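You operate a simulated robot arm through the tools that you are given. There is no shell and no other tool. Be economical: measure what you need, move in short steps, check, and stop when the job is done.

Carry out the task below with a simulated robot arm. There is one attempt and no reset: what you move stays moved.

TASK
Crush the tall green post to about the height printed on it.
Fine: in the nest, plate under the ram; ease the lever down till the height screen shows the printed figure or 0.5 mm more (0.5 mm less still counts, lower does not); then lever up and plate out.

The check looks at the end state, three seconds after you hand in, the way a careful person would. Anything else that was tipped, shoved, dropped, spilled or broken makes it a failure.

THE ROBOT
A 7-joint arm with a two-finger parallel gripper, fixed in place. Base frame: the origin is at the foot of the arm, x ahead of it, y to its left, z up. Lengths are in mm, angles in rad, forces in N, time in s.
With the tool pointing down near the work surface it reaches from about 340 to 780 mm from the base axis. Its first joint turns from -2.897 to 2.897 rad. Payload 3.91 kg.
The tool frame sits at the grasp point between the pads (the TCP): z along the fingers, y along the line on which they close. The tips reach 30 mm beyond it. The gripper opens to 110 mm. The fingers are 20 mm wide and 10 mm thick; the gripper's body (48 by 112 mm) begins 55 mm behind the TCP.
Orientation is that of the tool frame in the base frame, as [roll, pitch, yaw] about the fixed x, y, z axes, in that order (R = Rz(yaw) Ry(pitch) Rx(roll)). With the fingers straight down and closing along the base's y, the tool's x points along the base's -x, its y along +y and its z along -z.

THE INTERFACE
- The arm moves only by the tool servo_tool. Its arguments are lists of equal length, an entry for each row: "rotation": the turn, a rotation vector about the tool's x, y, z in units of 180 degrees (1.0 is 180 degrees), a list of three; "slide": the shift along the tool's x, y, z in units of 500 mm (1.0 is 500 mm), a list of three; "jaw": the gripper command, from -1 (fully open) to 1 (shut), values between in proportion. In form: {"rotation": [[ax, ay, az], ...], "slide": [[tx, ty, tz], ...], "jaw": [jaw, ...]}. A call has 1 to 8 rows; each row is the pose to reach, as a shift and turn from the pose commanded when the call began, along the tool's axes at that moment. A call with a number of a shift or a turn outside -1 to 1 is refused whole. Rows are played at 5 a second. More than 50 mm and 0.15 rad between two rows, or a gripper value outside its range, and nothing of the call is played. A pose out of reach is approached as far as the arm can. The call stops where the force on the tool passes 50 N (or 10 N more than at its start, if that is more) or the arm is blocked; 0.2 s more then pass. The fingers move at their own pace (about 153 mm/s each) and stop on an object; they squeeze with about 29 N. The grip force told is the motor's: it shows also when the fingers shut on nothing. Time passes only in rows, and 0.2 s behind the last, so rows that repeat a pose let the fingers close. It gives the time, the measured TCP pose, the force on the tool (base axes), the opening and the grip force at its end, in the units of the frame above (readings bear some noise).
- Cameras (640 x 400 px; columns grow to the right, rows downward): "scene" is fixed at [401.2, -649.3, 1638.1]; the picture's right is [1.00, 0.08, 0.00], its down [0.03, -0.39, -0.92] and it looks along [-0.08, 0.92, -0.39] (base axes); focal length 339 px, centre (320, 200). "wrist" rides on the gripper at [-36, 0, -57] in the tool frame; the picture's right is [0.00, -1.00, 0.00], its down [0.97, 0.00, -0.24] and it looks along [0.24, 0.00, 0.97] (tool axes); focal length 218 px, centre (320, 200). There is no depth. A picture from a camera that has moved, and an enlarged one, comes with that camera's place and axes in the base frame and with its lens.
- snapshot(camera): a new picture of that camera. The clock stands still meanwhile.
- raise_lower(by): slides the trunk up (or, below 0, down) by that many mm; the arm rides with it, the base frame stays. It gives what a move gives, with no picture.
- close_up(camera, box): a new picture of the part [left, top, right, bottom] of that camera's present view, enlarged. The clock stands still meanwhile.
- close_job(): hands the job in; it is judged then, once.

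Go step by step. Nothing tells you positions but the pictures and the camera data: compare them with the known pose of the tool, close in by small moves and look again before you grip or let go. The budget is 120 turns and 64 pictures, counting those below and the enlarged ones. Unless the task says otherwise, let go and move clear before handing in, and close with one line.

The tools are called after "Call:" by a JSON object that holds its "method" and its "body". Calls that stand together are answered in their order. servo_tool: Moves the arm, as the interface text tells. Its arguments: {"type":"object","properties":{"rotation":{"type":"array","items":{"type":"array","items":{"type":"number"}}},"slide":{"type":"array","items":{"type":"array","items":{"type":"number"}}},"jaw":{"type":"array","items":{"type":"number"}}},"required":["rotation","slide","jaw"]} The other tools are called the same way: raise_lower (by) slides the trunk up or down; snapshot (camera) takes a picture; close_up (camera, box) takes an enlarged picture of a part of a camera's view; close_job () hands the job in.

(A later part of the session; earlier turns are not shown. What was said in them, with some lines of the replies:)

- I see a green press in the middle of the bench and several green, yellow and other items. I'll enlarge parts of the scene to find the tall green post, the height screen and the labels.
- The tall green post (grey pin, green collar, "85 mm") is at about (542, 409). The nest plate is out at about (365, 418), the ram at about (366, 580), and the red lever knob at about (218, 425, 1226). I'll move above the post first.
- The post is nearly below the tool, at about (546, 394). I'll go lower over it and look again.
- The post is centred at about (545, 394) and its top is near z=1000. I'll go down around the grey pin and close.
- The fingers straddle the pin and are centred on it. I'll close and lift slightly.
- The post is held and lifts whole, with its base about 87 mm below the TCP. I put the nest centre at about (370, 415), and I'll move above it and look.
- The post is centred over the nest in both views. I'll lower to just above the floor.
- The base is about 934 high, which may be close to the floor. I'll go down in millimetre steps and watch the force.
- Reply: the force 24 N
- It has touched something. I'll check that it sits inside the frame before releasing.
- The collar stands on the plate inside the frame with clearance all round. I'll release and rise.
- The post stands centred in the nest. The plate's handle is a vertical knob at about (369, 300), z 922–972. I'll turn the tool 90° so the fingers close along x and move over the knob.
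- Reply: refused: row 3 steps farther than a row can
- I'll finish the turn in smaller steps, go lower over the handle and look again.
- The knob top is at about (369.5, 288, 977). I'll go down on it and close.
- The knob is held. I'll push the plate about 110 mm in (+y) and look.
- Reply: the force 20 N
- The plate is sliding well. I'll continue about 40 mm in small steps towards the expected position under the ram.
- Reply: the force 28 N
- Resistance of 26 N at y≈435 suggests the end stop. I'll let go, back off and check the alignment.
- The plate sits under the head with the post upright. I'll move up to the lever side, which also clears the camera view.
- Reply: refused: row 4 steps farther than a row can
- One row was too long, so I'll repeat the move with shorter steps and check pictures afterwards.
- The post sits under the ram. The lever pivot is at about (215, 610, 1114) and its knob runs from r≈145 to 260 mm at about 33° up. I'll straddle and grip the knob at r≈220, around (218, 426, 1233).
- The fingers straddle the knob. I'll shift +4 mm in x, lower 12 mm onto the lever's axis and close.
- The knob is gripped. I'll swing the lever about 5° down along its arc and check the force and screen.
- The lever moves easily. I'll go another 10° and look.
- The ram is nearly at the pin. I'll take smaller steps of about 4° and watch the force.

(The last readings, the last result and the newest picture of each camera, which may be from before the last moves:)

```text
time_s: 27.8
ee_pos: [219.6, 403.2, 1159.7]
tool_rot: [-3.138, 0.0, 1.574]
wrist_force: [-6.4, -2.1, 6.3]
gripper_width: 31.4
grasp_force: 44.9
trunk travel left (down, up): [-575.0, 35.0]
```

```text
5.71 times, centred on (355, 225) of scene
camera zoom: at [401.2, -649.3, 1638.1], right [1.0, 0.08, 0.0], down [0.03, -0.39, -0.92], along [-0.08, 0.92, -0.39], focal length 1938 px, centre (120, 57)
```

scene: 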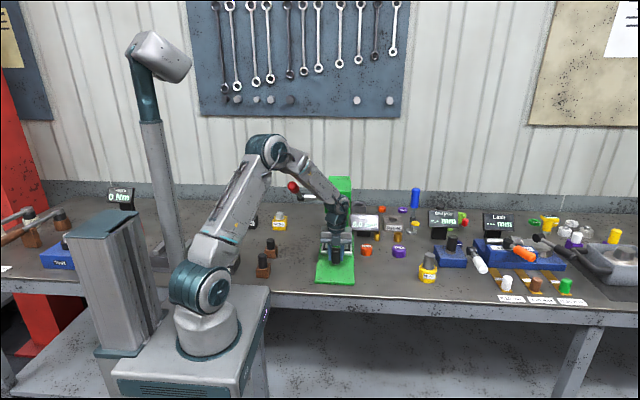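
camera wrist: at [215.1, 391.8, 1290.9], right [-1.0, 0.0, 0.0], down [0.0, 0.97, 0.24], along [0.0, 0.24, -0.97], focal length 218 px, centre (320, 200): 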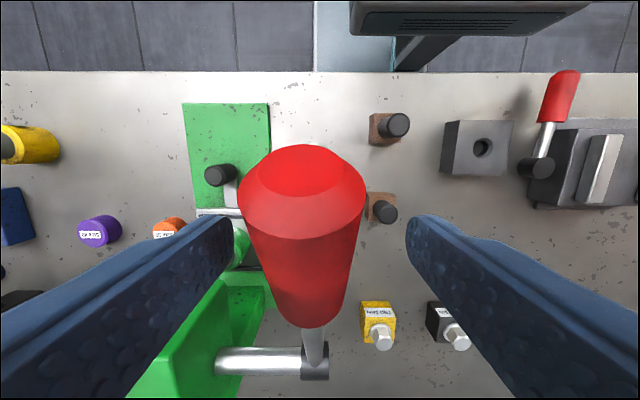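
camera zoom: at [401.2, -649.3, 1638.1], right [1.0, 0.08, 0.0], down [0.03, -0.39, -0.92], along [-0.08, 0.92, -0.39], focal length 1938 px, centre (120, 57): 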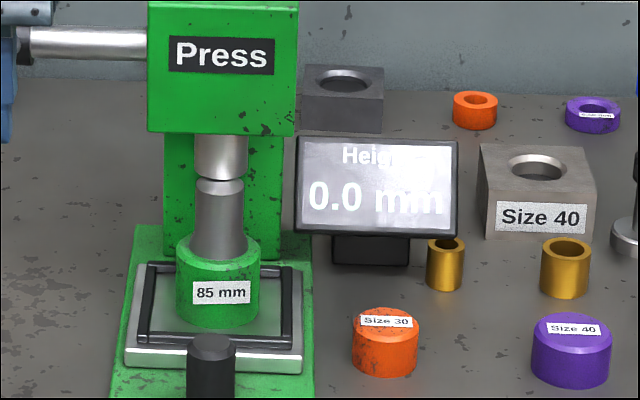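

The ram is almost on the pin and the screen still reads 0.0. I'll take another 4° in two calls with force checks.

Call:
{"method": "servo_tool", "body": {"rotation": [[0, 0, 0], [0, 0, 0]], "slide": [[-0.002, 0, 0.008], [-0.003, 0, 0.0142]], "jaw": [1, 1]}}

Call:
{"method": "servo_tool", "body": {"rotation": [[0, 0, 0], [0, 0, 0]], "slide": [[-0.001, 0, 0.008], [-0.0025, 0, 0.0142]], "jaw": [1, 1]}}

Call:
{"method": "close_up", "body": {"camera": "scene", "box": [310, 190, 400, 260]}}

```text
time_s: 28.4
ee_pos: [220.6, 401.3, 1153.9]
tool_rot: [3.14, -0.001, 1.574]
wrist_force: [-8.7, 0.4, 8.2]
gripper_width: 31.0
grasp_force: 44.9
trunk travel left (down, up): [-575.0, 35.0]
```

```text
time_s: 29.0
ee_pos: [220.1, 399.7, 1145.8]
tool_rot: [3.141, 0.001, 1.573]
wrist_force: [-8.0, -2.1, 7.9]
gripper_width: 31.2
grasp_force: 45.2
trunk travel left (down, up): [-575.0, 35.0]
```

```text
5.71 times, centred on (355, 225) of scene
camera zoom: at [401.2, -649.3, 1638.1], right [1.0, 0.08, 0.0], down [0.03, -0.39, -0.92], along [-0.08, 0.92, -0.39], focal length 1938 px, centre (120, 57)
```

zoom: 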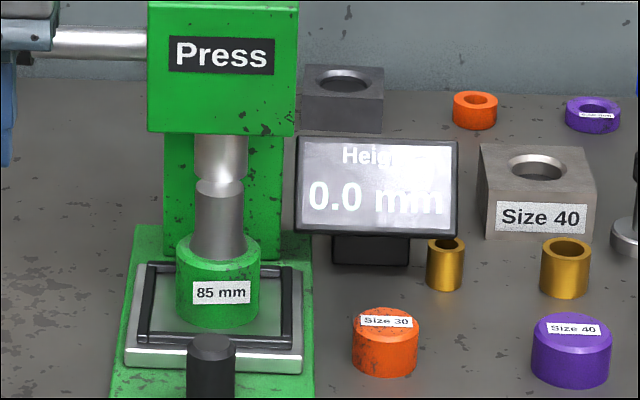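

The pin's top seems to be drawn in front of the ram, so the ram may be behind the pin. I'll stop and enlarge.

Call:
{"method": "close_up", "body": {"camera": "scene", "box": [325, 205, 365, 230]}}

Call:
{"method": "snapshot", "body": {"camera": "wrist"}}

```text
16.00 times, centred on (345, 218) of scene
camera zoom: at [401.2, -649.3, 1638.1], right [1.0, 0.08, 0.0], down [0.03, -0.39, -0.92], along [-0.08, 0.92, -0.39], focal length 5427 px, centre (-80, -80)
```

zoom: 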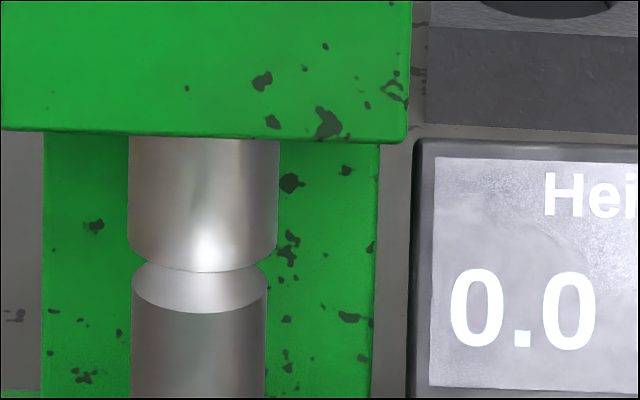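

```text
20 pictures are left
camera wrist: at [219.6, 363.3, 1202.2], right [-1.0, 0.0, 0.0], down [0.0, 0.97, 0.24], along [0.0, 0.24, -0.97], focal length 218 px, centre (320, 200)
```

wrist: 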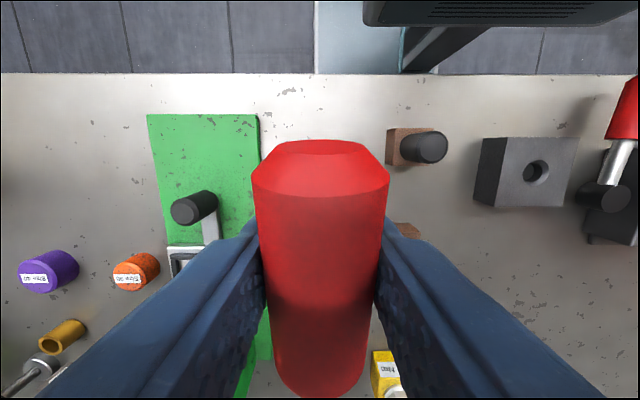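

The enlarged view shows the ram is in line above the pin with a gap of about 12 mm. The pin's front rim just stands out below it. I'll continue 8° to lever-horizontal.

Call:
{"method": "servo_tool", "body": {"rotation": [[0, 0, 0], [0, 0, 0], [0, 0, 0], [0, 0, 0]], "slide": [[-0.0015, 0, 0.014], [-0.0026, 0, 0.029], [-0.0033, 0, 0.044], [-0.0036, 0, 0.058]], "jaw": [1, 1, 1, 1]}}

Call:
{"method": "close_up", "body": {"camera": "scene", "box": [325, 205, 385, 242]}}

```text
time_s: 30.0
ee_pos: [220.2, 397.7, 1116.3]
tool_rot: [3.141, -0.001, 1.572]
wrist_force: [-6.5, -11.8, 7.3]
gripper_width: 31.3
grasp_force: 44.5
trunk travel left (down, up): [-575.0, 35.0]
```

```text
10.67 times, centred on (355, 224) of scene
camera zoom: at [401.2, -649.3, 1638.1], right [1.0, 0.08, 0.0], down [0.03, -0.39, -0.92], along [-0.08, 0.92, -0.39], focal length 3618 px, centre (-53, -51)
```

zoom: 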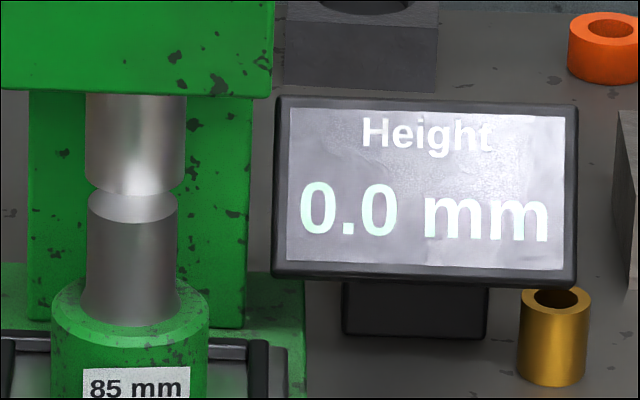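

Comparing this picture with the last one, the pin has started to sink while the ram sits about 25 mm further back than the pin, so it is pressing off-centre. The plate is not fully home. I'll stop, raise the lever and push the plate further in.

Call:
{"method": "servo_tool", "body": {"rotation": [[0, 0, 0], [0, 0, 0], [0, 0, 0], [0, 0, 0], [0, 0, 0], [0, 0, 0], [0, 0, 0]], "slide": [[0.0016, 0, -0.0364], [0.0064, 0, -0.0726], [0.0142, 0, -0.108], [0.0252, 0, -0.143], [0.0392, 0, -0.1766], [0.056, 0, -0.209], [0.0595, 0, -0.2145]], "jaw": [1, 1, 1, 1, 1, 1, 1]}}

Call:
{"method": "close_up", "body": {"camera": "scene", "box": [325, 205, 385, 242]}}

```text
time_s: 31.6
ee_pos: [220.0, 431.2, 1222.6]
tool_rot: [3.14, -0.001, 1.575]
wrist_force: [-2.8, -5.9, -16.1]
gripper_width: 31.3
grasp_force: 45.0
trunk travel left (down, up): [-575.0, 35.0]
```

```text
10.67 times, centred on (355, 224) of scene
camera zoom: at [401.2, -649.3, 1638.1], right [1.0, 0.08, 0.0], down [0.03, -0.39, -0.92], along [-0.08, 0.92, -0.39], focal length 3618 px, centre (-53, -51)
```

zoom: 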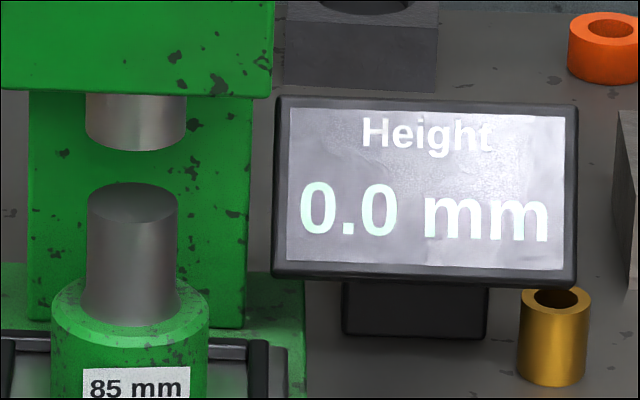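

The lever is up again and the pin is only slightly pressed. I'll release the knob and rise clear.

Call:
{"method": "servo_tool", "body": {"rotation": [[0, 0, 0], [0, 0, 0], [0, 0, 0], [0, 0, 0], [0, 0, 0], [0, 0, 0], [0, 0, 0], [0, 0, 0]], "slide": [[0, 0, 0], [0, 0, 0], [0, 0, -0.04], [0, 0, -0.1], [0, 0, -0.17], [-0.05, 0, -0.2], [-0.12, 0.04, -0.22], [-0.19, 0.1, -0.22]], "jaw": [0.2, -0.3, -0.3, -0.3, -0.3, -0.3, -0.3, -0.3]}}

```text
time_s: 33.4
ee_pos: [273.1, 330.1, 1334.7]
tool_rot: [-3.14, 0.002, 1.574]
wrist_force: [0.2, 0.1, -0.6]
gripper_width: 71.3
grasp_force: 0.0
trunk travel left (down, up): [-575.0, 35.0]
```

Next I'll go back towards the handle, with a check of the lever and plate on arrival.

Call:
{"method": "servo_tool", "body": {"rotation": [[0, 0, 0], [0, 0, 0], [0, 0, 0], [0, 0, 0], [0, 0, 0], [0, 0, 0], [0, 0, 0]], "slide": [[0, 0.04, 0.06], [0, 0.08, 0.14], [0, 0.12, 0.22], [0, 0.16, 0.3], [0, 0.19, 0.39], [0, 0.197, 0.48], [0, 0.197, 0.54]], "jaw": [-0.3, -0.3, -0.3, -0.3, -0.3, -0.3, -0.3]}}

Call:
{"method": "snapshot", "body": {"camera": "wrist"}}

Call:
{"method": "close_up", "body": {"camera": "scene", "box": [270, 150, 400, 270]}}

```text
time_s: 35.0
ee_pos: [367.5, 335.0, 1063.9]
tool_rot: [-3.141, 0.0, 1.574]
wrist_force: [-0.5, -0.4, 0.3]
gripper_width: 71.6
grasp_force: 0.2
trunk travel left (down, up): [-575.0, 35.0]
```

```text
17 pictures are left
camera wrist: at [367.2, 298.1, 1119.3], right [-1.0, 0.0, 0.0], down [0.0, 0.97, 0.24], along [0.0, 0.24, -0.97], focal length 218 px, centre (320, 200)
```

wrist: 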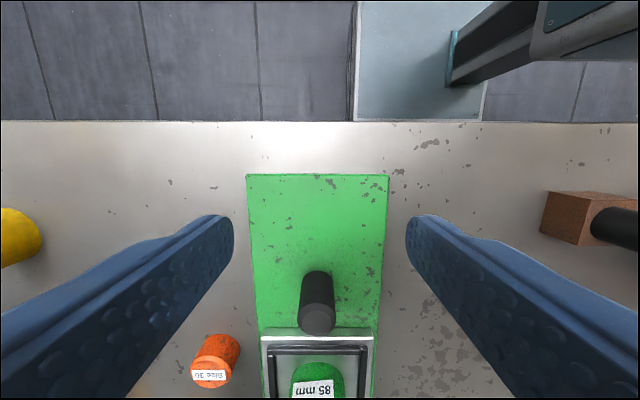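

```text
3.33 times, centred on (335, 210) of scene
camera zoom: at [401.2, -649.3, 1638.1], right [1.0, 0.08, 0.0], down [0.03, -0.39, -0.92], along [-0.08, 0.92, -0.39], focal length 1131 px, centre (270, 167)
```

zoom: 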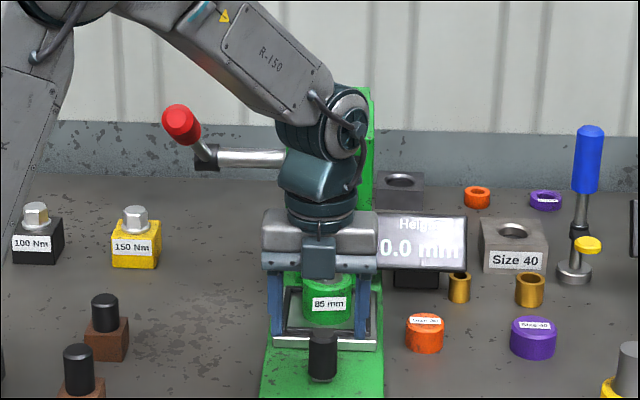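

The lever stayed up and the handle is at about (369.5, 430). I'll move over it, grip and push further, watching where any resistance comes from.

Call:
{"method": "servo_tool", "body": {"rotation": [[0, 0, 0], [0, 0, 0], [0, 0, 0], [0, 0, 0], [0, 0, 0], [0, 0, 0], [0, 0, 0], [0, 0, 0]], "slide": [[0.07, 0.003, 0.02], [0.14, 0.003, 0.05], [0.192, 0.003, 0.1], [0.192, 0.003, 0.16], [0.192, 0.003, 0.205], [0.192, 0.003, 0.205], [0.192, 0.003, 0.205], [0.192, 0.003, 0.205]], "jaw": [-0.3, -0.3, -0.3, -0.3, -0.3, 0.3, 1, 1]}}

Call:
{"method": "servo_tool", "body": {"rotation": [[0, 0, 0], [0, 0, 0], [0, 0, 0]], "slide": [[0.006, 0, 0], [0.012, 0, 0], [0.018, 0, 0]], "jaw": [1, 1, 1]}}

```text
time_s: 36.8
ee_pos: [369.4, 431.3, 958.7]
tool_rot: [-3.141, 0.0, 1.574]
wrist_force: [1.7, -0.9, -3.1]
gripper_width: 31.4
grasp_force: 44.8
trunk travel left (down, up): [-575.0, 35.0]
```

```text
time_s: 37.8
ee_pos: [369.4, 433.6, 959.7]
tool_rot: [-3.137, 0.007, 1.573]
wrist_force: [-7.2, -31.3, -1.9]
gripper_width: 31.9
grasp_force: 45.2
trunk travel left (down, up): [-575.0, 35.0]
stopped in row 3: the force on the tool passed its limit (the readings are from after the stop); the commanded pose is now the measured one
```

It blocked again at y≈434. I'll look for what is touching.

Call:
{"method": "close_up", "body": {"camera": "scene", "box": [300, 160, 380, 270]}}

Call:
{"method": "close_up", "body": {"camera": "wrist", "box": [160, 200, 480, 400]}}

```text
3.64 times, centred on (340, 215) of scene
camera zoom: at [401.2, -649.3, 1638.1], right [1.0, 0.08, 0.0], down [0.03, -0.39, -0.92], along [-0.08, 0.92, -0.39], focal length 1233 px, centre (247, 146)
```

zoom: 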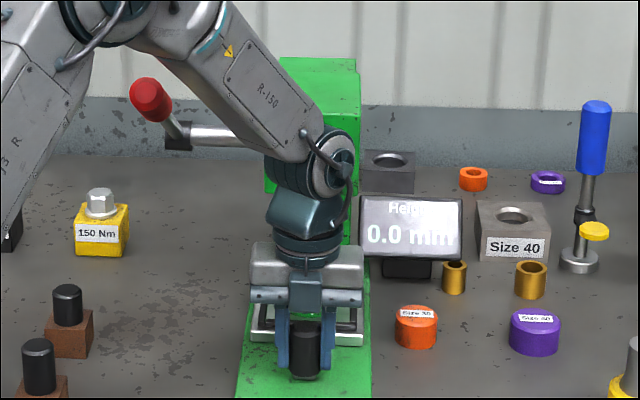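

```text
2.00 times, centred on (320, 300) of wrist
camera zoom: at [369.8, 397.3, 1015.9], right [-1.0, 0.0, 0.0], down [0.0, 0.97, 0.23], along [0.0, 0.23, -0.97], focal length 436 px, centre (320, 0)
```

zoom: 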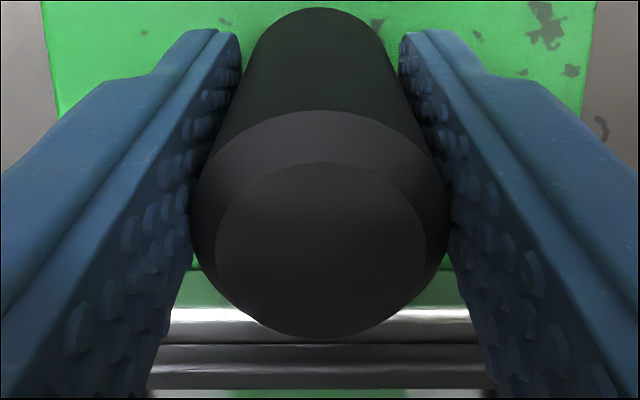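

The plate hits a firm stop with nothing else touching, so it is home. The lever force also stayed constant at about 7 N, so the ram had not reached the pin; the 12–14 mm I saw was still free gap. I'll release the handle and go back to the lever.

Call:
{"method": "servo_tool", "body": {"rotation": [[0, 0, 0], [0, 0, 0], [0, 0, 0], [0, 0, 0], [0, 0, 0], [0, 0, 0], [0, 0, 0]], "slide": [[0, 0, 0], [0, 0, 0], [0, 0, 0], [0, 0, -0.06], [-0.05, 0, -0.12], [-0.13, 0, -0.16], [-0.2, 0, -0.2]], "jaw": [0.6, 0, -0.3, -0.3, -0.3, -0.3, -0.3]}}

Call:
{"method": "servo_tool", "body": {"rotation": [[0, 0, 0], [0, 0, 0], [0, 0, 0], [0, 0, 0], [0, 0, 0], [0, 0, 0], [0, 0, 0], [0, 0, 0]], "slide": [[0, 0, -0.08], [0, 0, -0.17], [0, -0.02, -0.26], [0.02, -0.06, -0.34], [0.04, -0.12, -0.4], [0.06, -0.18, -0.46], [0.08, -0.245, -0.5], [0.1, -0.3, -0.53]], "jaw": [-0.3, -0.3, -0.3, -0.3, -0.3, -0.3, -0.3, -0.3]}}

Call:
{"method": "close_up", "body": {"camera": "scene", "box": [315, 205, 385, 248]}}

```text
time_s: 38.7
ee_pos: [369.0, 430.3, 963.2]
tool_rot: [-3.129, 0.026, 1.575]
wrist_force: [2.7, -18.9, 3.7]
gripper_width: 71.4
grasp_force: 0.0
trunk travel left (down, up): [-575.0, 35.0]
stopped in row 4: the force on the tool passed its limit (the readings are from after the stop); the commanded pose is now the measured one
```

```text
time_s: 39.1
ee_pos: [364.4, 430.0, 999.4]
tool_rot: [-3.126, 0.033, 1.571]
wrist_force: [-1.0, -18.7, 11.1]
gripper_width: 71.6
grasp_force: 0.0
trunk travel left (down, up): [-575.0, 35.0]
stopped in row 2: the force on the tool passed its limit (the readings are from after the stop); the commanded pose is now the measured one
```

```text
9.14 times, centred on (350, 226) of scene
camera zoom: at [401.2, -649.3, 1638.1], right [1.0, 0.08, 0.0], down [0.03, -0.39, -0.92], along [-0.08, 0.92, -0.39], focal length 3101 px, centre (46, -42)
```

zoom: 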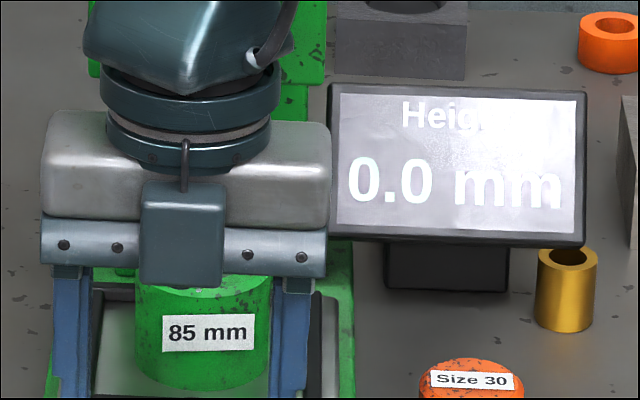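

The force persists with nothing gripped, so the arm's wrist is touching the press head. That means the plate was not home. I'll back straight out in −y first.

Call:
{"method": "servo_tool", "body": {"rotation": [[0, 0, 0], [0, 0, 0], [0, 0, 0], [0, 0, 0], [0, 0, 0]], "slide": [[-0.02, 0, 0], [-0.05, 0, -0.01], [-0.1, 0, -0.04], [-0.16, 0, -0.09], [-0.2, 0, -0.12]], "jaw": [-0.3, -0.3, -0.3, -0.3, -0.3]}}

Call:
{"method": "close_up", "body": {"camera": "scene", "box": [270, 150, 400, 270]}}

```text
time_s: 40.3
ee_pos: [367.3, 333.6, 1062.1]
tool_rot: [-3.125, 0.036, 1.573]
wrist_force: [0.5, -0.6, 0.3]
gripper_width: 71.6
grasp_force: 0.1
trunk travel left (down, up): [-575.0, 35.0]
```

```text
3.33 times, centred on (335, 210) of scene
camera zoom: at [401.2, -649.3, 1638.1], right [1.0, 0.08, 0.0], down [0.03, -0.39, -0.92], along [-0.08, 0.92, -0.39], focal length 1131 px, centre (270, 167)
```

zoom: 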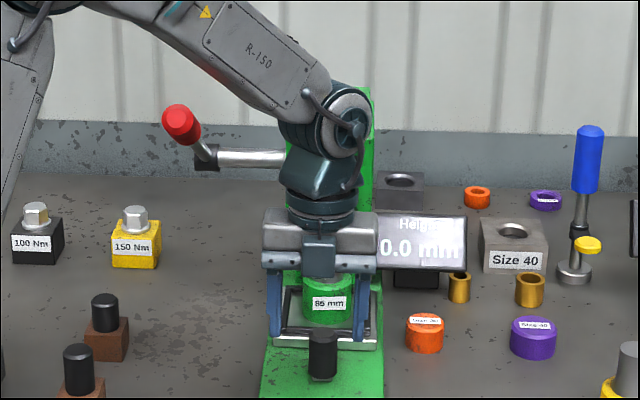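

I'll tilt the fingers forward about 30° so the wrist stays back from the head, then come down over the knob at about y=430.

Call:
{"method": "servo_tool", "body": {"rotation": [[0, 0.045, 0], [0, 0.09, 0], [0, 0.135, 0], [0, 0.18, 0], [0, 0.18, 0], [0, 0.18, 0], [0, 0.18, 0], [0, 0.18, 0]], "slide": [[0.02, 0.004, 0], [0.05, 0.004, 0], [0.1, 0.004, 0], [0.15, 0.004, 0.02], [0.2, 0.004, 0.06], [0.2, 0.004, 0.12], [0.2, 0.004, 0.17], [0.2, 0.004, 0.19]], "jaw": [-0.3, -0.3, -0.3, -0.3, -0.3, -0.3, -0.3, -0.3]}}

Call:
{"method": "snapshot", "body": {"camera": "wrist"}}

```text
time_s: 42.1
ee_pos: [365.3, 430.6, 961.4]
tool_rot: [-3.122, -0.529, 1.564]
wrist_force: [-0.1, 0.3, 0.0]
gripper_width: 71.6
grasp_force: 0.1
trunk travel left (down, up): [-575.0, 35.0]
```

```text
11 pictures are left
camera wrist: at [366.5, 371.4, 990.9], right [-1.0, 0.0, 0.02], down [0.01, 0.72, 0.7], along [-0.01, 0.7, -0.72], focal length 218 px, centre (320, 200)
```

wrist: 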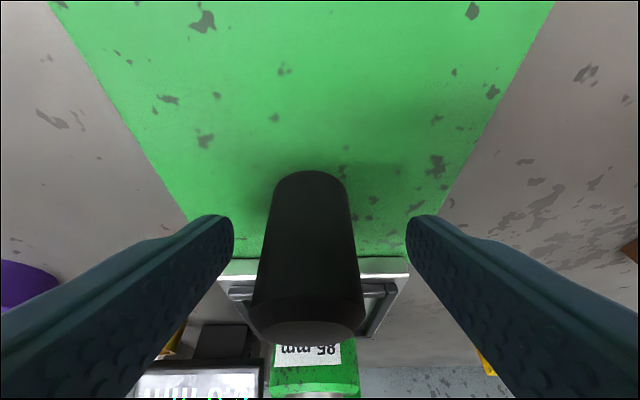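

The knob is between the fingers and the wrist is well back. I'll grip and push in +y gently.

Call:
{"method": "servo_tool", "body": {"rotation": [[0, 0, 0], [0, 0, 0], [0, 0, 0]], "slide": [[0, 0.006, 0], [0, 0.006, 0], [0, 0.006, 0]], "jaw": [0.3, 1, 1]}}

Call:
{"method": "servo_tool", "body": {"rotation": [[0, 0, 0], [0, 0, 0], [0, 0, 0], [0, 0, 0], [0, 0, 0]], "slide": [[0.0086, 0, 0.005], [0.0173, 0, 0.0101], [0.0259, 0, 0.0151], [0.0345, 0, 0.0202], [0.0345, 0, 0.0202]], "jaw": [1, 1, 1, 1, 1]}}

```text
time_s: 42.9
ee_pos: [369.9, 431.2, 960.8]
tool_rot: [-3.126, -0.529, 1.566]
wrist_force: [3.3, -0.4, -2.0]
gripper_width: 31.8
grasp_force: 44.6
trunk travel left (down, up): [-575.0, 35.0]
```

```text
time_s: 44.1
ee_pos: [370.3, 451.7, 961.3]
tool_rot: [-3.125, -0.529, 1.562]
wrist_force: [8.2, -1.7, -6.9]
gripper_width: 32.0
grasp_force: 45.2
trunk travel left (down, up): [-575.0, 35.0]
```

It moved 20 mm freely. I'll continue in 4 mm steps to the real stop.

Call:
{"method": "servo_tool", "body": {"rotation": [[0, 0, 0], [0, 0, 0], [0, 0, 0]], "slide": [[0.0069, 0, 0.004], [0.0121, 0, 0.0071], [0.0121, 0, 0.0071]], "jaw": [1, 1, 1]}}

Call:
{"method": "servo_tool", "body": {"rotation": [[0, 0, 0], [0, 0, 0], [0, 0, 0]], "slide": [[0.0035, 0, 0.002], [0.0069, 0, 0.004], [0.0069, 0, 0.004]], "jaw": [1, 1, 1]}}

```text
time_s: 44.9
ee_pos: [370.1, 454.3, 961.1]
tool_rot: [-3.12, -0.527, 1.561]
wrist_force: [3.4, -32.1, -8.3]
gripper_width: 32.1
grasp_force: 44.9
trunk travel left (down, up): [-575.0, 35.0]
```

```text
time_s: 45.7
ee_pos: [370.3, 458.0, 961.9]
tool_rot: [-3.12, -0.527, 1.561]
wrist_force: [2.7, -33.6, -11.5]
gripper_width: 32.2
grasp_force: 44.7
trunk travel left (down, up): [-575.0, 35.0]
```

It met firm resistance at about 455–458, which matches the expected offset. I'll open, retreat along the fingers and return to upright.

Call:
{"method": "servo_tool", "body": {"rotation": [[0, 0, 0], [0, 0, 0], [0, 0, 0], [0, 0, 0], [0, 0, 0], [0, 0, 0], [0, 0, 0], [0, 0, 0]], "slide": [[-0.004, 0, -0.002], [-0.004, 0, -0.002], [-0.004, 0, -0.002], [-0.004, 0, -0.07], [-0.004, 0, -0.15], [-0.004, 0, -0.24], [-0.004, 0, -0.33], [-0.004, 0, -0.42]], "jaw": [0.6, 0, -0.3, -0.3, -0.3, -0.3, -0.3, -0.3]}}

```text
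time_s: 47.5
ee_pos: [372.9, 355.3, 1142.8]
tool_rot: [-3.122, -0.529, 1.563]
wrist_force: [-0.5, 0.3, -0.2]
gripper_width: 71.4
grasp_force: 0.0
trunk travel left (down, up): [-575.0, 35.0]
```

I'll return to upright while moving up to the lever side.

Call:
{"method": "servo_tool", "body": {"rotation": [[0, -0.042, 0], [0, -0.084, 0], [0, -0.126, 0], [0, -0.168, 0], [0, -0.168, 0], [0, -0.168, 0], [0, -0.168, 0]], "slide": [[0.04, -0.02, -0.07], [0.08, -0.05, -0.13], [0.116, -0.1, -0.18], [0.15, -0.15, -0.22], [0.18, -0.21, -0.25], [0.206, -0.26, -0.28], [0.232, -0.306, -0.298]], "jaw": [-0.3, -0.3, -0.3, -0.3, -0.3, -0.3, -0.3]}}

Call:
{"method": "close_up", "body": {"camera": "scene", "box": [325, 205, 385, 242]}}

```text
time_s: 49.1
ee_pos: [221.1, 379.1, 1331.4]
tool_rot: [-3.127, 0.0, 1.573]
wrist_force: [0.5, 0.0, 0.2]
gripper_width: 71.7
grasp_force: 0.0
trunk travel left (down, up): [-575.0, 35.0]
```

```text
10.67 times, centred on (355, 224) of scene
camera zoom: at [401.2, -649.3, 1638.1], right [1.0, 0.08, 0.0], down [0.03, -0.39, -0.92], along [-0.08, 0.92, -0.39], focal length 3618 px, centre (-53, -51)
```

zoom: 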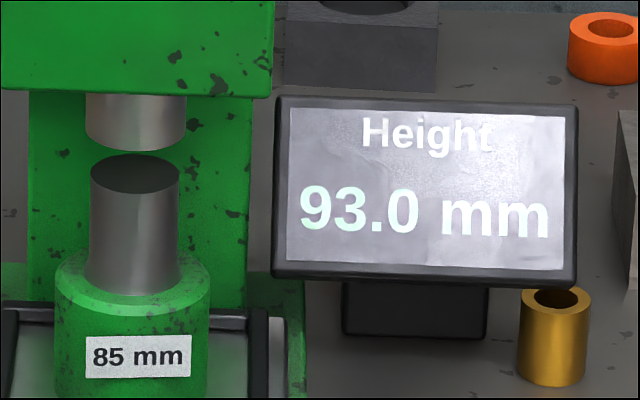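

The screen now reads 93.0 mm, so the plate is home and about 8 mm remains. I'll grip the lever knob again.

Call:
{"method": "servo_tool", "body": {"rotation": [[0, 0, 0], [0, 0, 0], [0, 0, 0], [0, 0, 0], [0, 0, 0], [0, 0, 0], [0, 0, 0], [0, 0, 0]], "slide": [[0.05, -0.002, 0], [0.101, -0.002, 0], [0.101, -0.002, 0.07], [0.101, -0.002, 0.14], [0.101, -0.002, 0.2], [0.101, -0.002, 0.218], [0.101, -0.002, 0.218], [0.101, -0.002, 0.218]], "jaw": [-0.3, -0.3, -0.3, -0.3, -0.3, -0.3, 0.6, 1]}}

Call:
{"method": "servo_tool", "body": {"rotation": [[0, 0, 0], [0, 0, 0], [0, 0, 0], [0, 0, 0], [0, 0, 0], [0, 0, 0]], "slide": [[0, 0, 0], [-0.009, 0, 0.0156], [-0.0172, 0, 0.0318], [-0.0248, 0, 0.0482], [-0.0318, 0, 0.0648], [-0.0318, 0, 0.0648]], "jaw": [1, 1, 1, 1, 1, 1]}}

```text
time_s: 50.9
ee_pos: [219.1, 430.6, 1224.0]
tool_rot: [-3.127, -0.003, 1.572]
wrist_force: [4.3, 0.7, -3.7]
gripper_width: 31.6
grasp_force: 45.4
trunk travel left (down, up): [-575.0, 35.0]
```

```text
time_s: 52.3
ee_pos: [220.3, 413.5, 1188.1]
tool_rot: [-3.125, 0.0, 1.571]
wrist_force: [13.0, 2.7, 5.3]
gripper_width: 31.5
grasp_force: 44.9
trunk travel left (down, up): [-575.0, 35.0]
```

The lever moves freely. I'll carry on to about 4° above horizontal, stopping if the force rises.

Call:
{"method": "servo_tool", "body": {"rotation": [[0, 0, 0], [0, 0, 0], [0, 0, 0], [0, 0, 0], [0, 0, 0], [0, 0, 0]], "slide": [[-0.007, 0, 0.016], [-0.0138, 0, 0.032], [-0.021, 0, 0.06], [-0.026, 0, 0.089], [-0.029, 0, 0.118], [-0.029, 0, 0.118]], "jaw": [1, 1, 1, 1, 1, 1]}}

Call:
{"method": "close_up", "body": {"camera": "scene", "box": [325, 205, 385, 242]}}

```text
time_s: 53.7
ee_pos: [219.9, 399.7, 1129.9]
tool_rot: [-3.124, -0.003, 1.573]
wrist_force: [17.0, 3.9, 6.4]
gripper_width: 31.3
grasp_force: 44.6
trunk travel left (down, up): [-575.0, 35.0]
```

```text
10.67 times, centred on (355, 224) of scene
camera zoom: at [401.2, -649.3, 1638.1], right [1.0, 0.08, 0.0], down [0.03, -0.39, -0.92], along [-0.08, 0.92, -0.39], focal length 3618 px, centre (-53, -51)
```

zoom: 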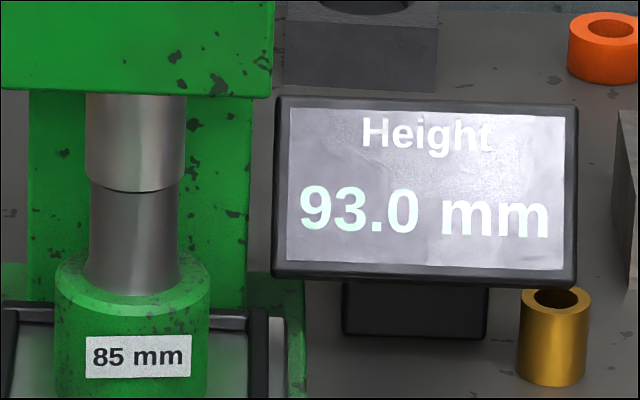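

The ram is just above the pin. I'll take about 8° more in small steps; about 91 mm is expected.

Call:
{"method": "servo_tool", "body": {"rotation": [[0, 0, 0], [0, 0, 0], [0, 0, 0], [0, 0, 0], [0, 0, 0]], "slide": [[-0.0012, 0, 0.0147], [-0.002, 0, 0.0294], [-0.002, 0, 0.044], [-0.001, 0, 0.0586], [-0.001, 0, 0.0586]], "jaw": [1, 1, 1, 1, 1]}}

Call:
{"method": "close_up", "body": {"camera": "scene", "box": [325, 205, 385, 242]}}

```text
time_s: 54.9
ee_pos: [219.9, 399.8, 1100.0]
tool_rot: [-3.12, 0.0, 1.571]
wrist_force: [21.8, 9.7, 5.9]
gripper_width: 31.0
grasp_force: 45.0
trunk travel left (down, up): [-575.0, 35.0]
```

```text
10.67 times, centred on (355, 224) of scene
camera zoom: at [401.2, -649.3, 1638.1], right [1.0, 0.08, 0.0], down [0.03, -0.39, -0.92], along [-0.08, 0.92, -0.39], focal length 3618 px, centre (-53, -51)
```

zoom: 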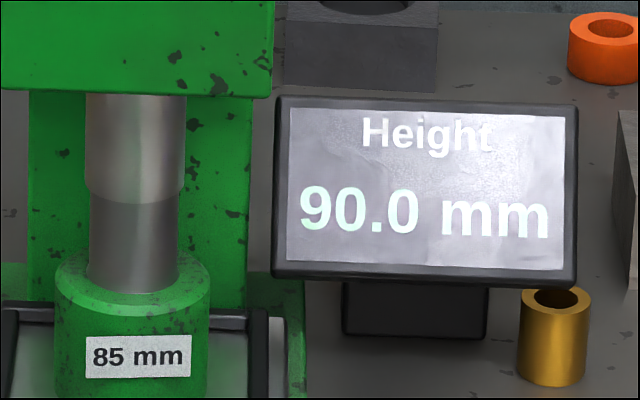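

It reads 90.0 mm at about −4°. I'll go about 6° more, expecting about 86.6.

Call:
{"method": "servo_tool", "body": {"rotation": [[0, 0, 0], [0, 0, 0], [0, 0, 0], [0, 0, 0], [0, 0, 0]], "slide": [[0.001, 0.002, 0.0105], [0.0022, 0.003, 0.0206], [0.0037, 0.003, 0.0315], [0.0054, 0.003, 0.0422], [0.0054, 0.003, 0.0422]], "jaw": [1, 1, 1, 1, 1]}}

Call:
{"method": "close_up", "body": {"camera": "scene", "box": [325, 205, 385, 242]}}

```text
time_s: 56.1
ee_pos: [220.1, 400.7, 1079.7]
tool_rot: [-3.122, -0.001, 1.574]
wrist_force: [16.7, -1.5, 4.5]
gripper_width: 31.1
grasp_force: 45.2
trunk travel left (down, up): [-575.0, 35.0]
```

```text
10.67 times, centred on (355, 224) of scene
camera zoom: at [401.2, -649.3, 1638.1], right [1.0, 0.08, 0.0], down [0.03, -0.39, -0.92], along [-0.08, 0.92, -0.39], focal length 3618 px, centre (-53, -51)
```

zoom: 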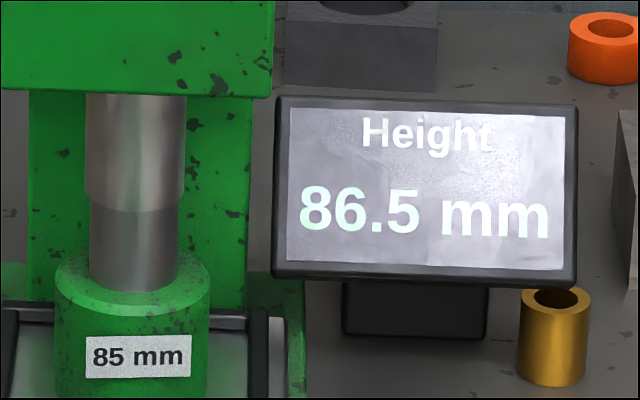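

It reads 86.5 mm. A further 7 mm of knob travel should give about 85.3.

Call:
{"method": "servo_tool", "body": {"rotation": [[0, 0, 0], [0, 0, 0], [0, 0, 0]], "slide": [[0.0016, 0, 0.007], [0.003, 0, 0.0142], [0.003, 0, 0.0142]], "jaw": [1, 1, 1]}}

Call:
{"method": "close_up", "body": {"camera": "scene", "box": [325, 205, 385, 242]}}

```text
time_s: 56.9
ee_pos: [219.3, 403.6, 1072.8]
tool_rot: [-3.123, -0.001, 1.572]
wrist_force: [14.9, -6.8, 3.5]
gripper_width: 31.1
grasp_force: 44.6
trunk travel left (down, up): [-575.0, 35.0]
```

```text
10.67 times, centred on (355, 224) of scene
camera zoom: at [401.2, -649.3, 1638.1], right [1.0, 0.08, 0.0], down [0.03, -0.39, -0.92], along [-0.08, 0.92, -0.39], focal length 3618 px, centre (-53, -51)
```

zoom: 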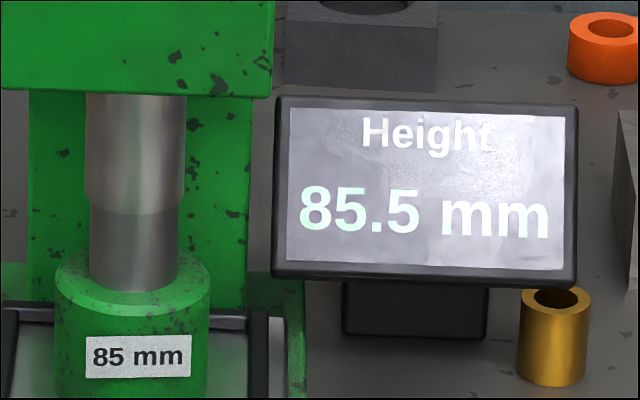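

It reads 85.5 mm, which is within the band. I'll press a last 1.5 mm of knob travel (about 0.25 mm) for margin.

Call:
{"method": "servo_tool", "body": {"rotation": [[0, 0, 0], [0, 0, 0]], "slide": [[0.0008, 0, 0.003], [0.0008, 0, 0.003]], "jaw": [1, 1]}}

Call:
{"method": "close_up", "body": {"camera": "scene", "box": [325, 205, 385, 242]}}

```text
time_s: 57.5
ee_pos: [219.3, 403.2, 1071.3]
tool_rot: [-3.121, -0.001, 1.572]
wrist_force: [12.4, -12.4, 1.1]
gripper_width: 31.5
grasp_force: 45.1
trunk travel left (down, up): [-575.0, 35.0]
```

```text
10.67 times, centred on (355, 224) of scene
camera zoom: at [401.2, -649.3, 1638.1], right [1.0, 0.08, 0.0], down [0.03, -0.39, -0.92], along [-0.08, 0.92, -0.39], focal length 3618 px, centre (-53, -51)
```

zoom: 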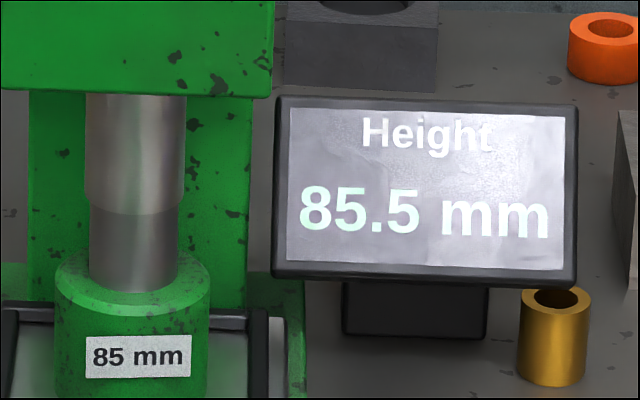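

85.5 mm is held, so I'll stop pressing and raise the lever along its arc.

Call:
{"method": "servo_tool", "body": {"rotation": [[0, 0, 0], [0, 0, 0], [0, 0, 0], [0, 0, 0], [0, 0, 0], [0, 0, 0], [0, 0, 0]], "slide": [[-0.0064, 0, -0.0366], [-0.0092, 0, -0.0728], [-0.0088, 0, -0.1092], [-0.0054, 0, -0.1454], [0.0012, 0, -0.1812], [0.011, 0, -0.2162], [0.0238, 0, -0.2504]], "jaw": [1, 1, 1, 1, 1, 1, 1]}}

Call:
{"method": "servo_tool", "body": {"rotation": [[0, 0, 0], [0, 0, 0], [0, 0, 0]], "slide": [[0.0122, 0, -0.0264], [0.0274, 0, -0.0528], [0.0284, 0, -0.0546]], "jaw": [1, 1, 1]}}

```text
time_s: 59.1
ee_pos: [219.8, 417.6, 1197.7]
tool_rot: [-3.124, 0.0, 1.574]
wrist_force: [-7.7, 4.4, -12.6]
gripper_width: 31.4
grasp_force: 44.2
trunk travel left (down, up): [-575.0, 35.0]
```

```text
time_s: 59.9
ee_pos: [219.0, 431.1, 1223.8]
tool_rot: [-3.126, 0.002, 1.573]
wrist_force: [-9.2, -0.7, -13.6]
gripper_width: 31.6
grasp_force: 44.7
trunk travel left (down, up): [-575.0, 35.0]
```

Lever up. I'll release, rise and move back towards the handle as before.

Call:
{"method": "servo_tool", "body": {"rotation": [[0, 0, 0], [0, 0, 0], [0, 0, 0], [0, 0, 0], [0, 0, 0], [0, 0, 0], [0, 0, 0], [0, 0, 0]], "slide": [[0, 0, 0], [0, 0, 0], [0, 0, -0.04], [0, 0, -0.1], [0, 0, -0.17], [-0.05, 0, -0.2], [-0.12, 0.04, -0.22], [-0.19, 0.1, -0.22]], "jaw": [0.2, -0.3, -0.3, -0.3, -0.3, -0.3, -0.3, -0.3]}}

Call:
{"method": "servo_tool", "body": {"rotation": [[0, 0, 0], [0, 0, 0], [0, 0, 0], [0, 0, 0], [0, 0, 0], [0, 0, 0], [0, 0, 0]], "slide": [[0, 0.04, 0.06], [0, 0.08, 0.14], [0, 0.12, 0.22], [0, 0.16, 0.3], [0, 0.19, 0.39], [0, 0.2, 0.48], [0, 0.2, 0.54]], "jaw": [-0.3, -0.3, -0.3, -0.3, -0.3, -0.3, -0.3]}}

```text
time_s: 61.7
ee_pos: [273.2, 332.1, 1331.5]
tool_rot: [-3.124, -0.002, 1.573]
wrist_force: [0.1, -0.4, 0.2]
gripper_width: 71.4
grasp_force: 0.1
trunk travel left (down, up): [-575.0, 35.0]
```

```text
time_s: 63.3
ee_pos: [369.1, 337.2, 1061.8]
tool_rot: [-3.122, 0.0, 1.574]
wrist_force: [-0.5, -0.9, 0.4]
gripper_width: 71.3
grasp_force: 0.0
trunk travel left (down, up): [-575.0, 35.0]
```

I'll tilt 30° again and come down over the knob at about y=454.

Call:
{"method": "servo_tool", "body": {"rotation": [[0, 0.042, 0], [0, 0.084, 0], [0, 0.126, 0], [0, 0.168, 0], [0, 0.168, 0], [0, 0.168, 0], [0, 0.168, 0], [0, 0.168, 0]], "slide": [[0.02, 0.002, 0], [0.06, 0.002, 0], [0.11, 0.002, 0], [0.17, 0.002, 0.02], [0.21, 0.002, 0.06], [0.234, 0.002, 0.12], [0.234, 0.002, 0.17], [0.234, 0.002, 0.2]], "jaw": [-0.3, -0.3, -0.3, -0.3, -0.3, -0.3, -0.3, -0.3]}}

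Call:
{"method": "snapshot", "body": {"camera": "wrist"}}

```text
time_s: 65.1
ee_pos: [366.8, 453.5, 965.6]
tool_rot: [-3.122, -0.529, 1.564]
wrist_force: [-0.5, -0.5, -0.3]
gripper_width: 71.6
grasp_force: 0.0
trunk travel left (down, up): [-575.0, 35.0]
```

```text
4 pictures are left
camera wrist: at [367.1, 393.0, 995.0], right [-1.0, 0.0, 0.02], down [0.01, 0.72, 0.7], along [-0.01, 0.7, -0.72], focal length 218 px, centre (320, 200)
```

wrist: 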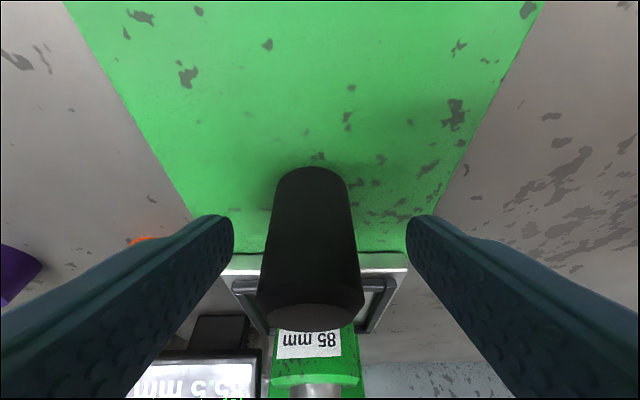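

The knob is between the fingers and the screen still shows 85.5. I'll grip and pull the plate out gently.

Call:
{"method": "servo_tool", "body": {"rotation": [[0, 0, 0], [0, 0, 0], [0, 0, 0]], "slide": [[0, 0.005, 0.004], [0, 0.005, 0.004], [0, 0.005, 0.004]], "jaw": [0.3, 1, 1]}}

Call:
{"method": "servo_tool", "body": {"rotation": [[0, 0, 0], [0, 0, 0], [0, 0, 0], [0, 0, 0], [0, 0, 0], [0, 0, 0], [0, 0, 0], [0, 0, 0]], "slide": [[-0.0086, 0, -0.005], [-0.0216, 0, -0.0126], [-0.0388, 0, -0.0227], [-0.0604, 0, -0.0353], [-0.082, 0, -0.048], [-0.104, 0, -0.0609], [-0.125, 0, -0.0731], [-0.1381, 0, -0.0808]], "jaw": [1, 1, 1, 1, 1, 1, 1, 1]}}

Call:
{"method": "servo_tool", "body": {"rotation": [[0, 0, 0], [0, 0, 0], [0, 0, 0], [0, 0, 0], [0, 0, 0], [0, 0, 0], [0, 0, 0], [0, 0, 0]], "slide": [[-0.0086, 0, -0.005], [-0.0216, 0, -0.0126], [-0.0388, 0, -0.0227], [-0.0604, 0, -0.0353], [-0.082, 0, -0.048], [-0.104, 0, -0.0609], [-0.12, 0, -0.0702], [-0.13, 0, -0.0761]], "jaw": [1, 1, 1, 1, 1, 1, 1, 1]}}

```text
time_s: 65.9
ee_pos: [369.5, 454.7, 964.2]
tool_rot: [-3.125, -0.529, 1.566]
wrist_force: [-2.9, -2.7, -1.3]
gripper_width: 32.0
grasp_force: 45.1
trunk travel left (down, up): [-575.0, 35.0]
```

```text
time_s: 67.7
ee_pos: [369.4, 372.0, 963.0]
tool_rot: [-3.127, -0.532, 1.563]
wrist_force: [-0.5, 1.4, 38.6]
gripper_width: 32.0
grasp_force: 44.6
trunk travel left (down, up): [-575.0, 35.0]
```

```text
time_s: 69.5
ee_pos: [369.5, 296.9, 960.5]
tool_rot: [-3.125, -0.53, 1.562]
wrist_force: [3.9, 1.2, 17.2]
gripper_width: 31.9
grasp_force: 45.3
trunk travel left (down, up): [-575.0, 35.0]
```

It is nearly at the original position. I'll pull a few more millimetres, then release and retreat.

Call:
{"method": "servo_tool", "body": {"rotation": [[0, 0, 0], [0, 0, 0], [0, 0, 0]], "slide": [[-0.0069, 0, -0.004], [-0.0138, 0, -0.0081], [-0.0138, 0, -0.0081]], "jaw": [1, 1, 1]}}

Call:
{"method": "servo_tool", "body": {"rotation": [[0, 0, 0], [0, 0, 0], [0, 0, 0], [0, 0, 0], [0, 0, 0], [0, 0, 0], [0, 0, 0], [0, 0, 0]], "slide": [[0, 0, 0], [0, 0, 0], [0, 0, 0], [0, 0, -0.06], [0, 0, -0.14], [0, 0, -0.23], [0, 0, -0.32], [0, 0, -0.41]], "jaw": [0.6, 0, -0.3, -0.3, -0.3, -0.3, -0.3, -0.3]}}

Call:
{"method": "snapshot", "body": {"camera": "scene"}}

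```text
time_s: 70.3
ee_pos: [369.1, 289.2, 961.5]
tool_rot: [-3.124, -0.528, 1.564]
wrist_force: [6.5, 2.2, 18.9]
gripper_width: 32.0
grasp_force: 44.7
trunk travel left (down, up): [-575.0, 35.0]
```

```text
time_s: 72.1
ee_pos: [373.7, 187.2, 1137.5]
tool_rot: [-3.123, -0.529, 1.563]
wrist_force: [-0.3, 0.0, 0.4]
gripper_width: 71.7
grasp_force: 0.1
trunk travel left (down, up): [-575.0, 35.0]
```

```text
3 pictures are left
```

scene: 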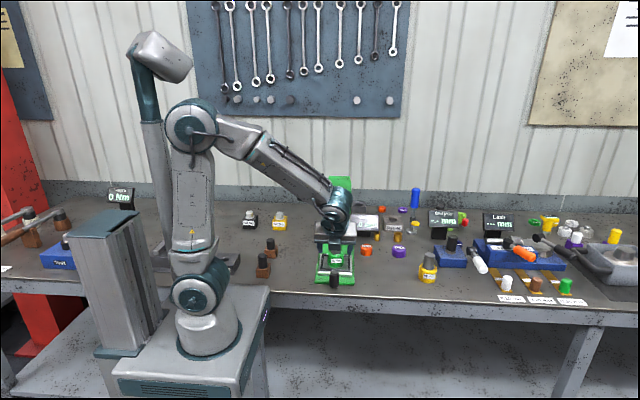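

The plate is out. I'll raise the arm clear and check the lever and the post once more.

Call:
{"method": "servo_tool", "body": {"rotation": [[0, 0, 0], [0, 0, 0], [0, 0, 0], [0, 0, 0], [0, 0, 0], [0, 0, 0]], "slide": [[0.04, 0, -0.07], [0.08, 0, -0.14], [0.12, 0, -0.2], [0.16, 0, -0.27], [0.2, 0, -0.34], [0.22, 0, -0.38]], "jaw": [-0.3, -0.3, -0.3, -0.3, -0.3, -0.3]}}

Call:
{"method": "close_up", "body": {"camera": "scene", "box": [230, 160, 440, 300]}}

```text
time_s: 73.5
ee_pos: [379.1, 184.2, 1357.4]
tool_rot: [-3.123, -0.53, 1.561]
wrist_force: [-0.1, 0.4, 0.0]
gripper_width: 71.5
grasp_force: 0.1
trunk travel left (down, up): [-575.0, 35.0]
```

```text
2.86 times, centred on (335, 230) of scene
camera zoom: at [401.2, -649.3, 1638.1], right [1.0, 0.08, 0.0], down [0.03, -0.39, -0.92], along [-0.08, 0.92, -0.39], focal length 969 px, centre (277, 114)
```

zoom: 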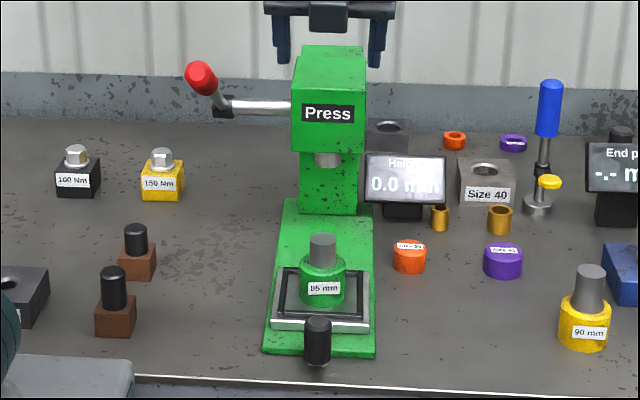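

The lever is up, the plate is out with the crushed post standing upright in the nest, and nothing else was disturbed. I'm handing in.

Call:
{"method": "close_job", "body": {}}

```text
The job is handed in.
```

The green post is crushed to 85.5 mm on the height screen (printed figure 85 mm), the lever is up, and the plate is out with the post standing in the nest. My first press was slightly off-centre because the plate wasn't fully in, and the arm's wrist briefly bumped the press head; the last picture showed nothing moved or damaged.
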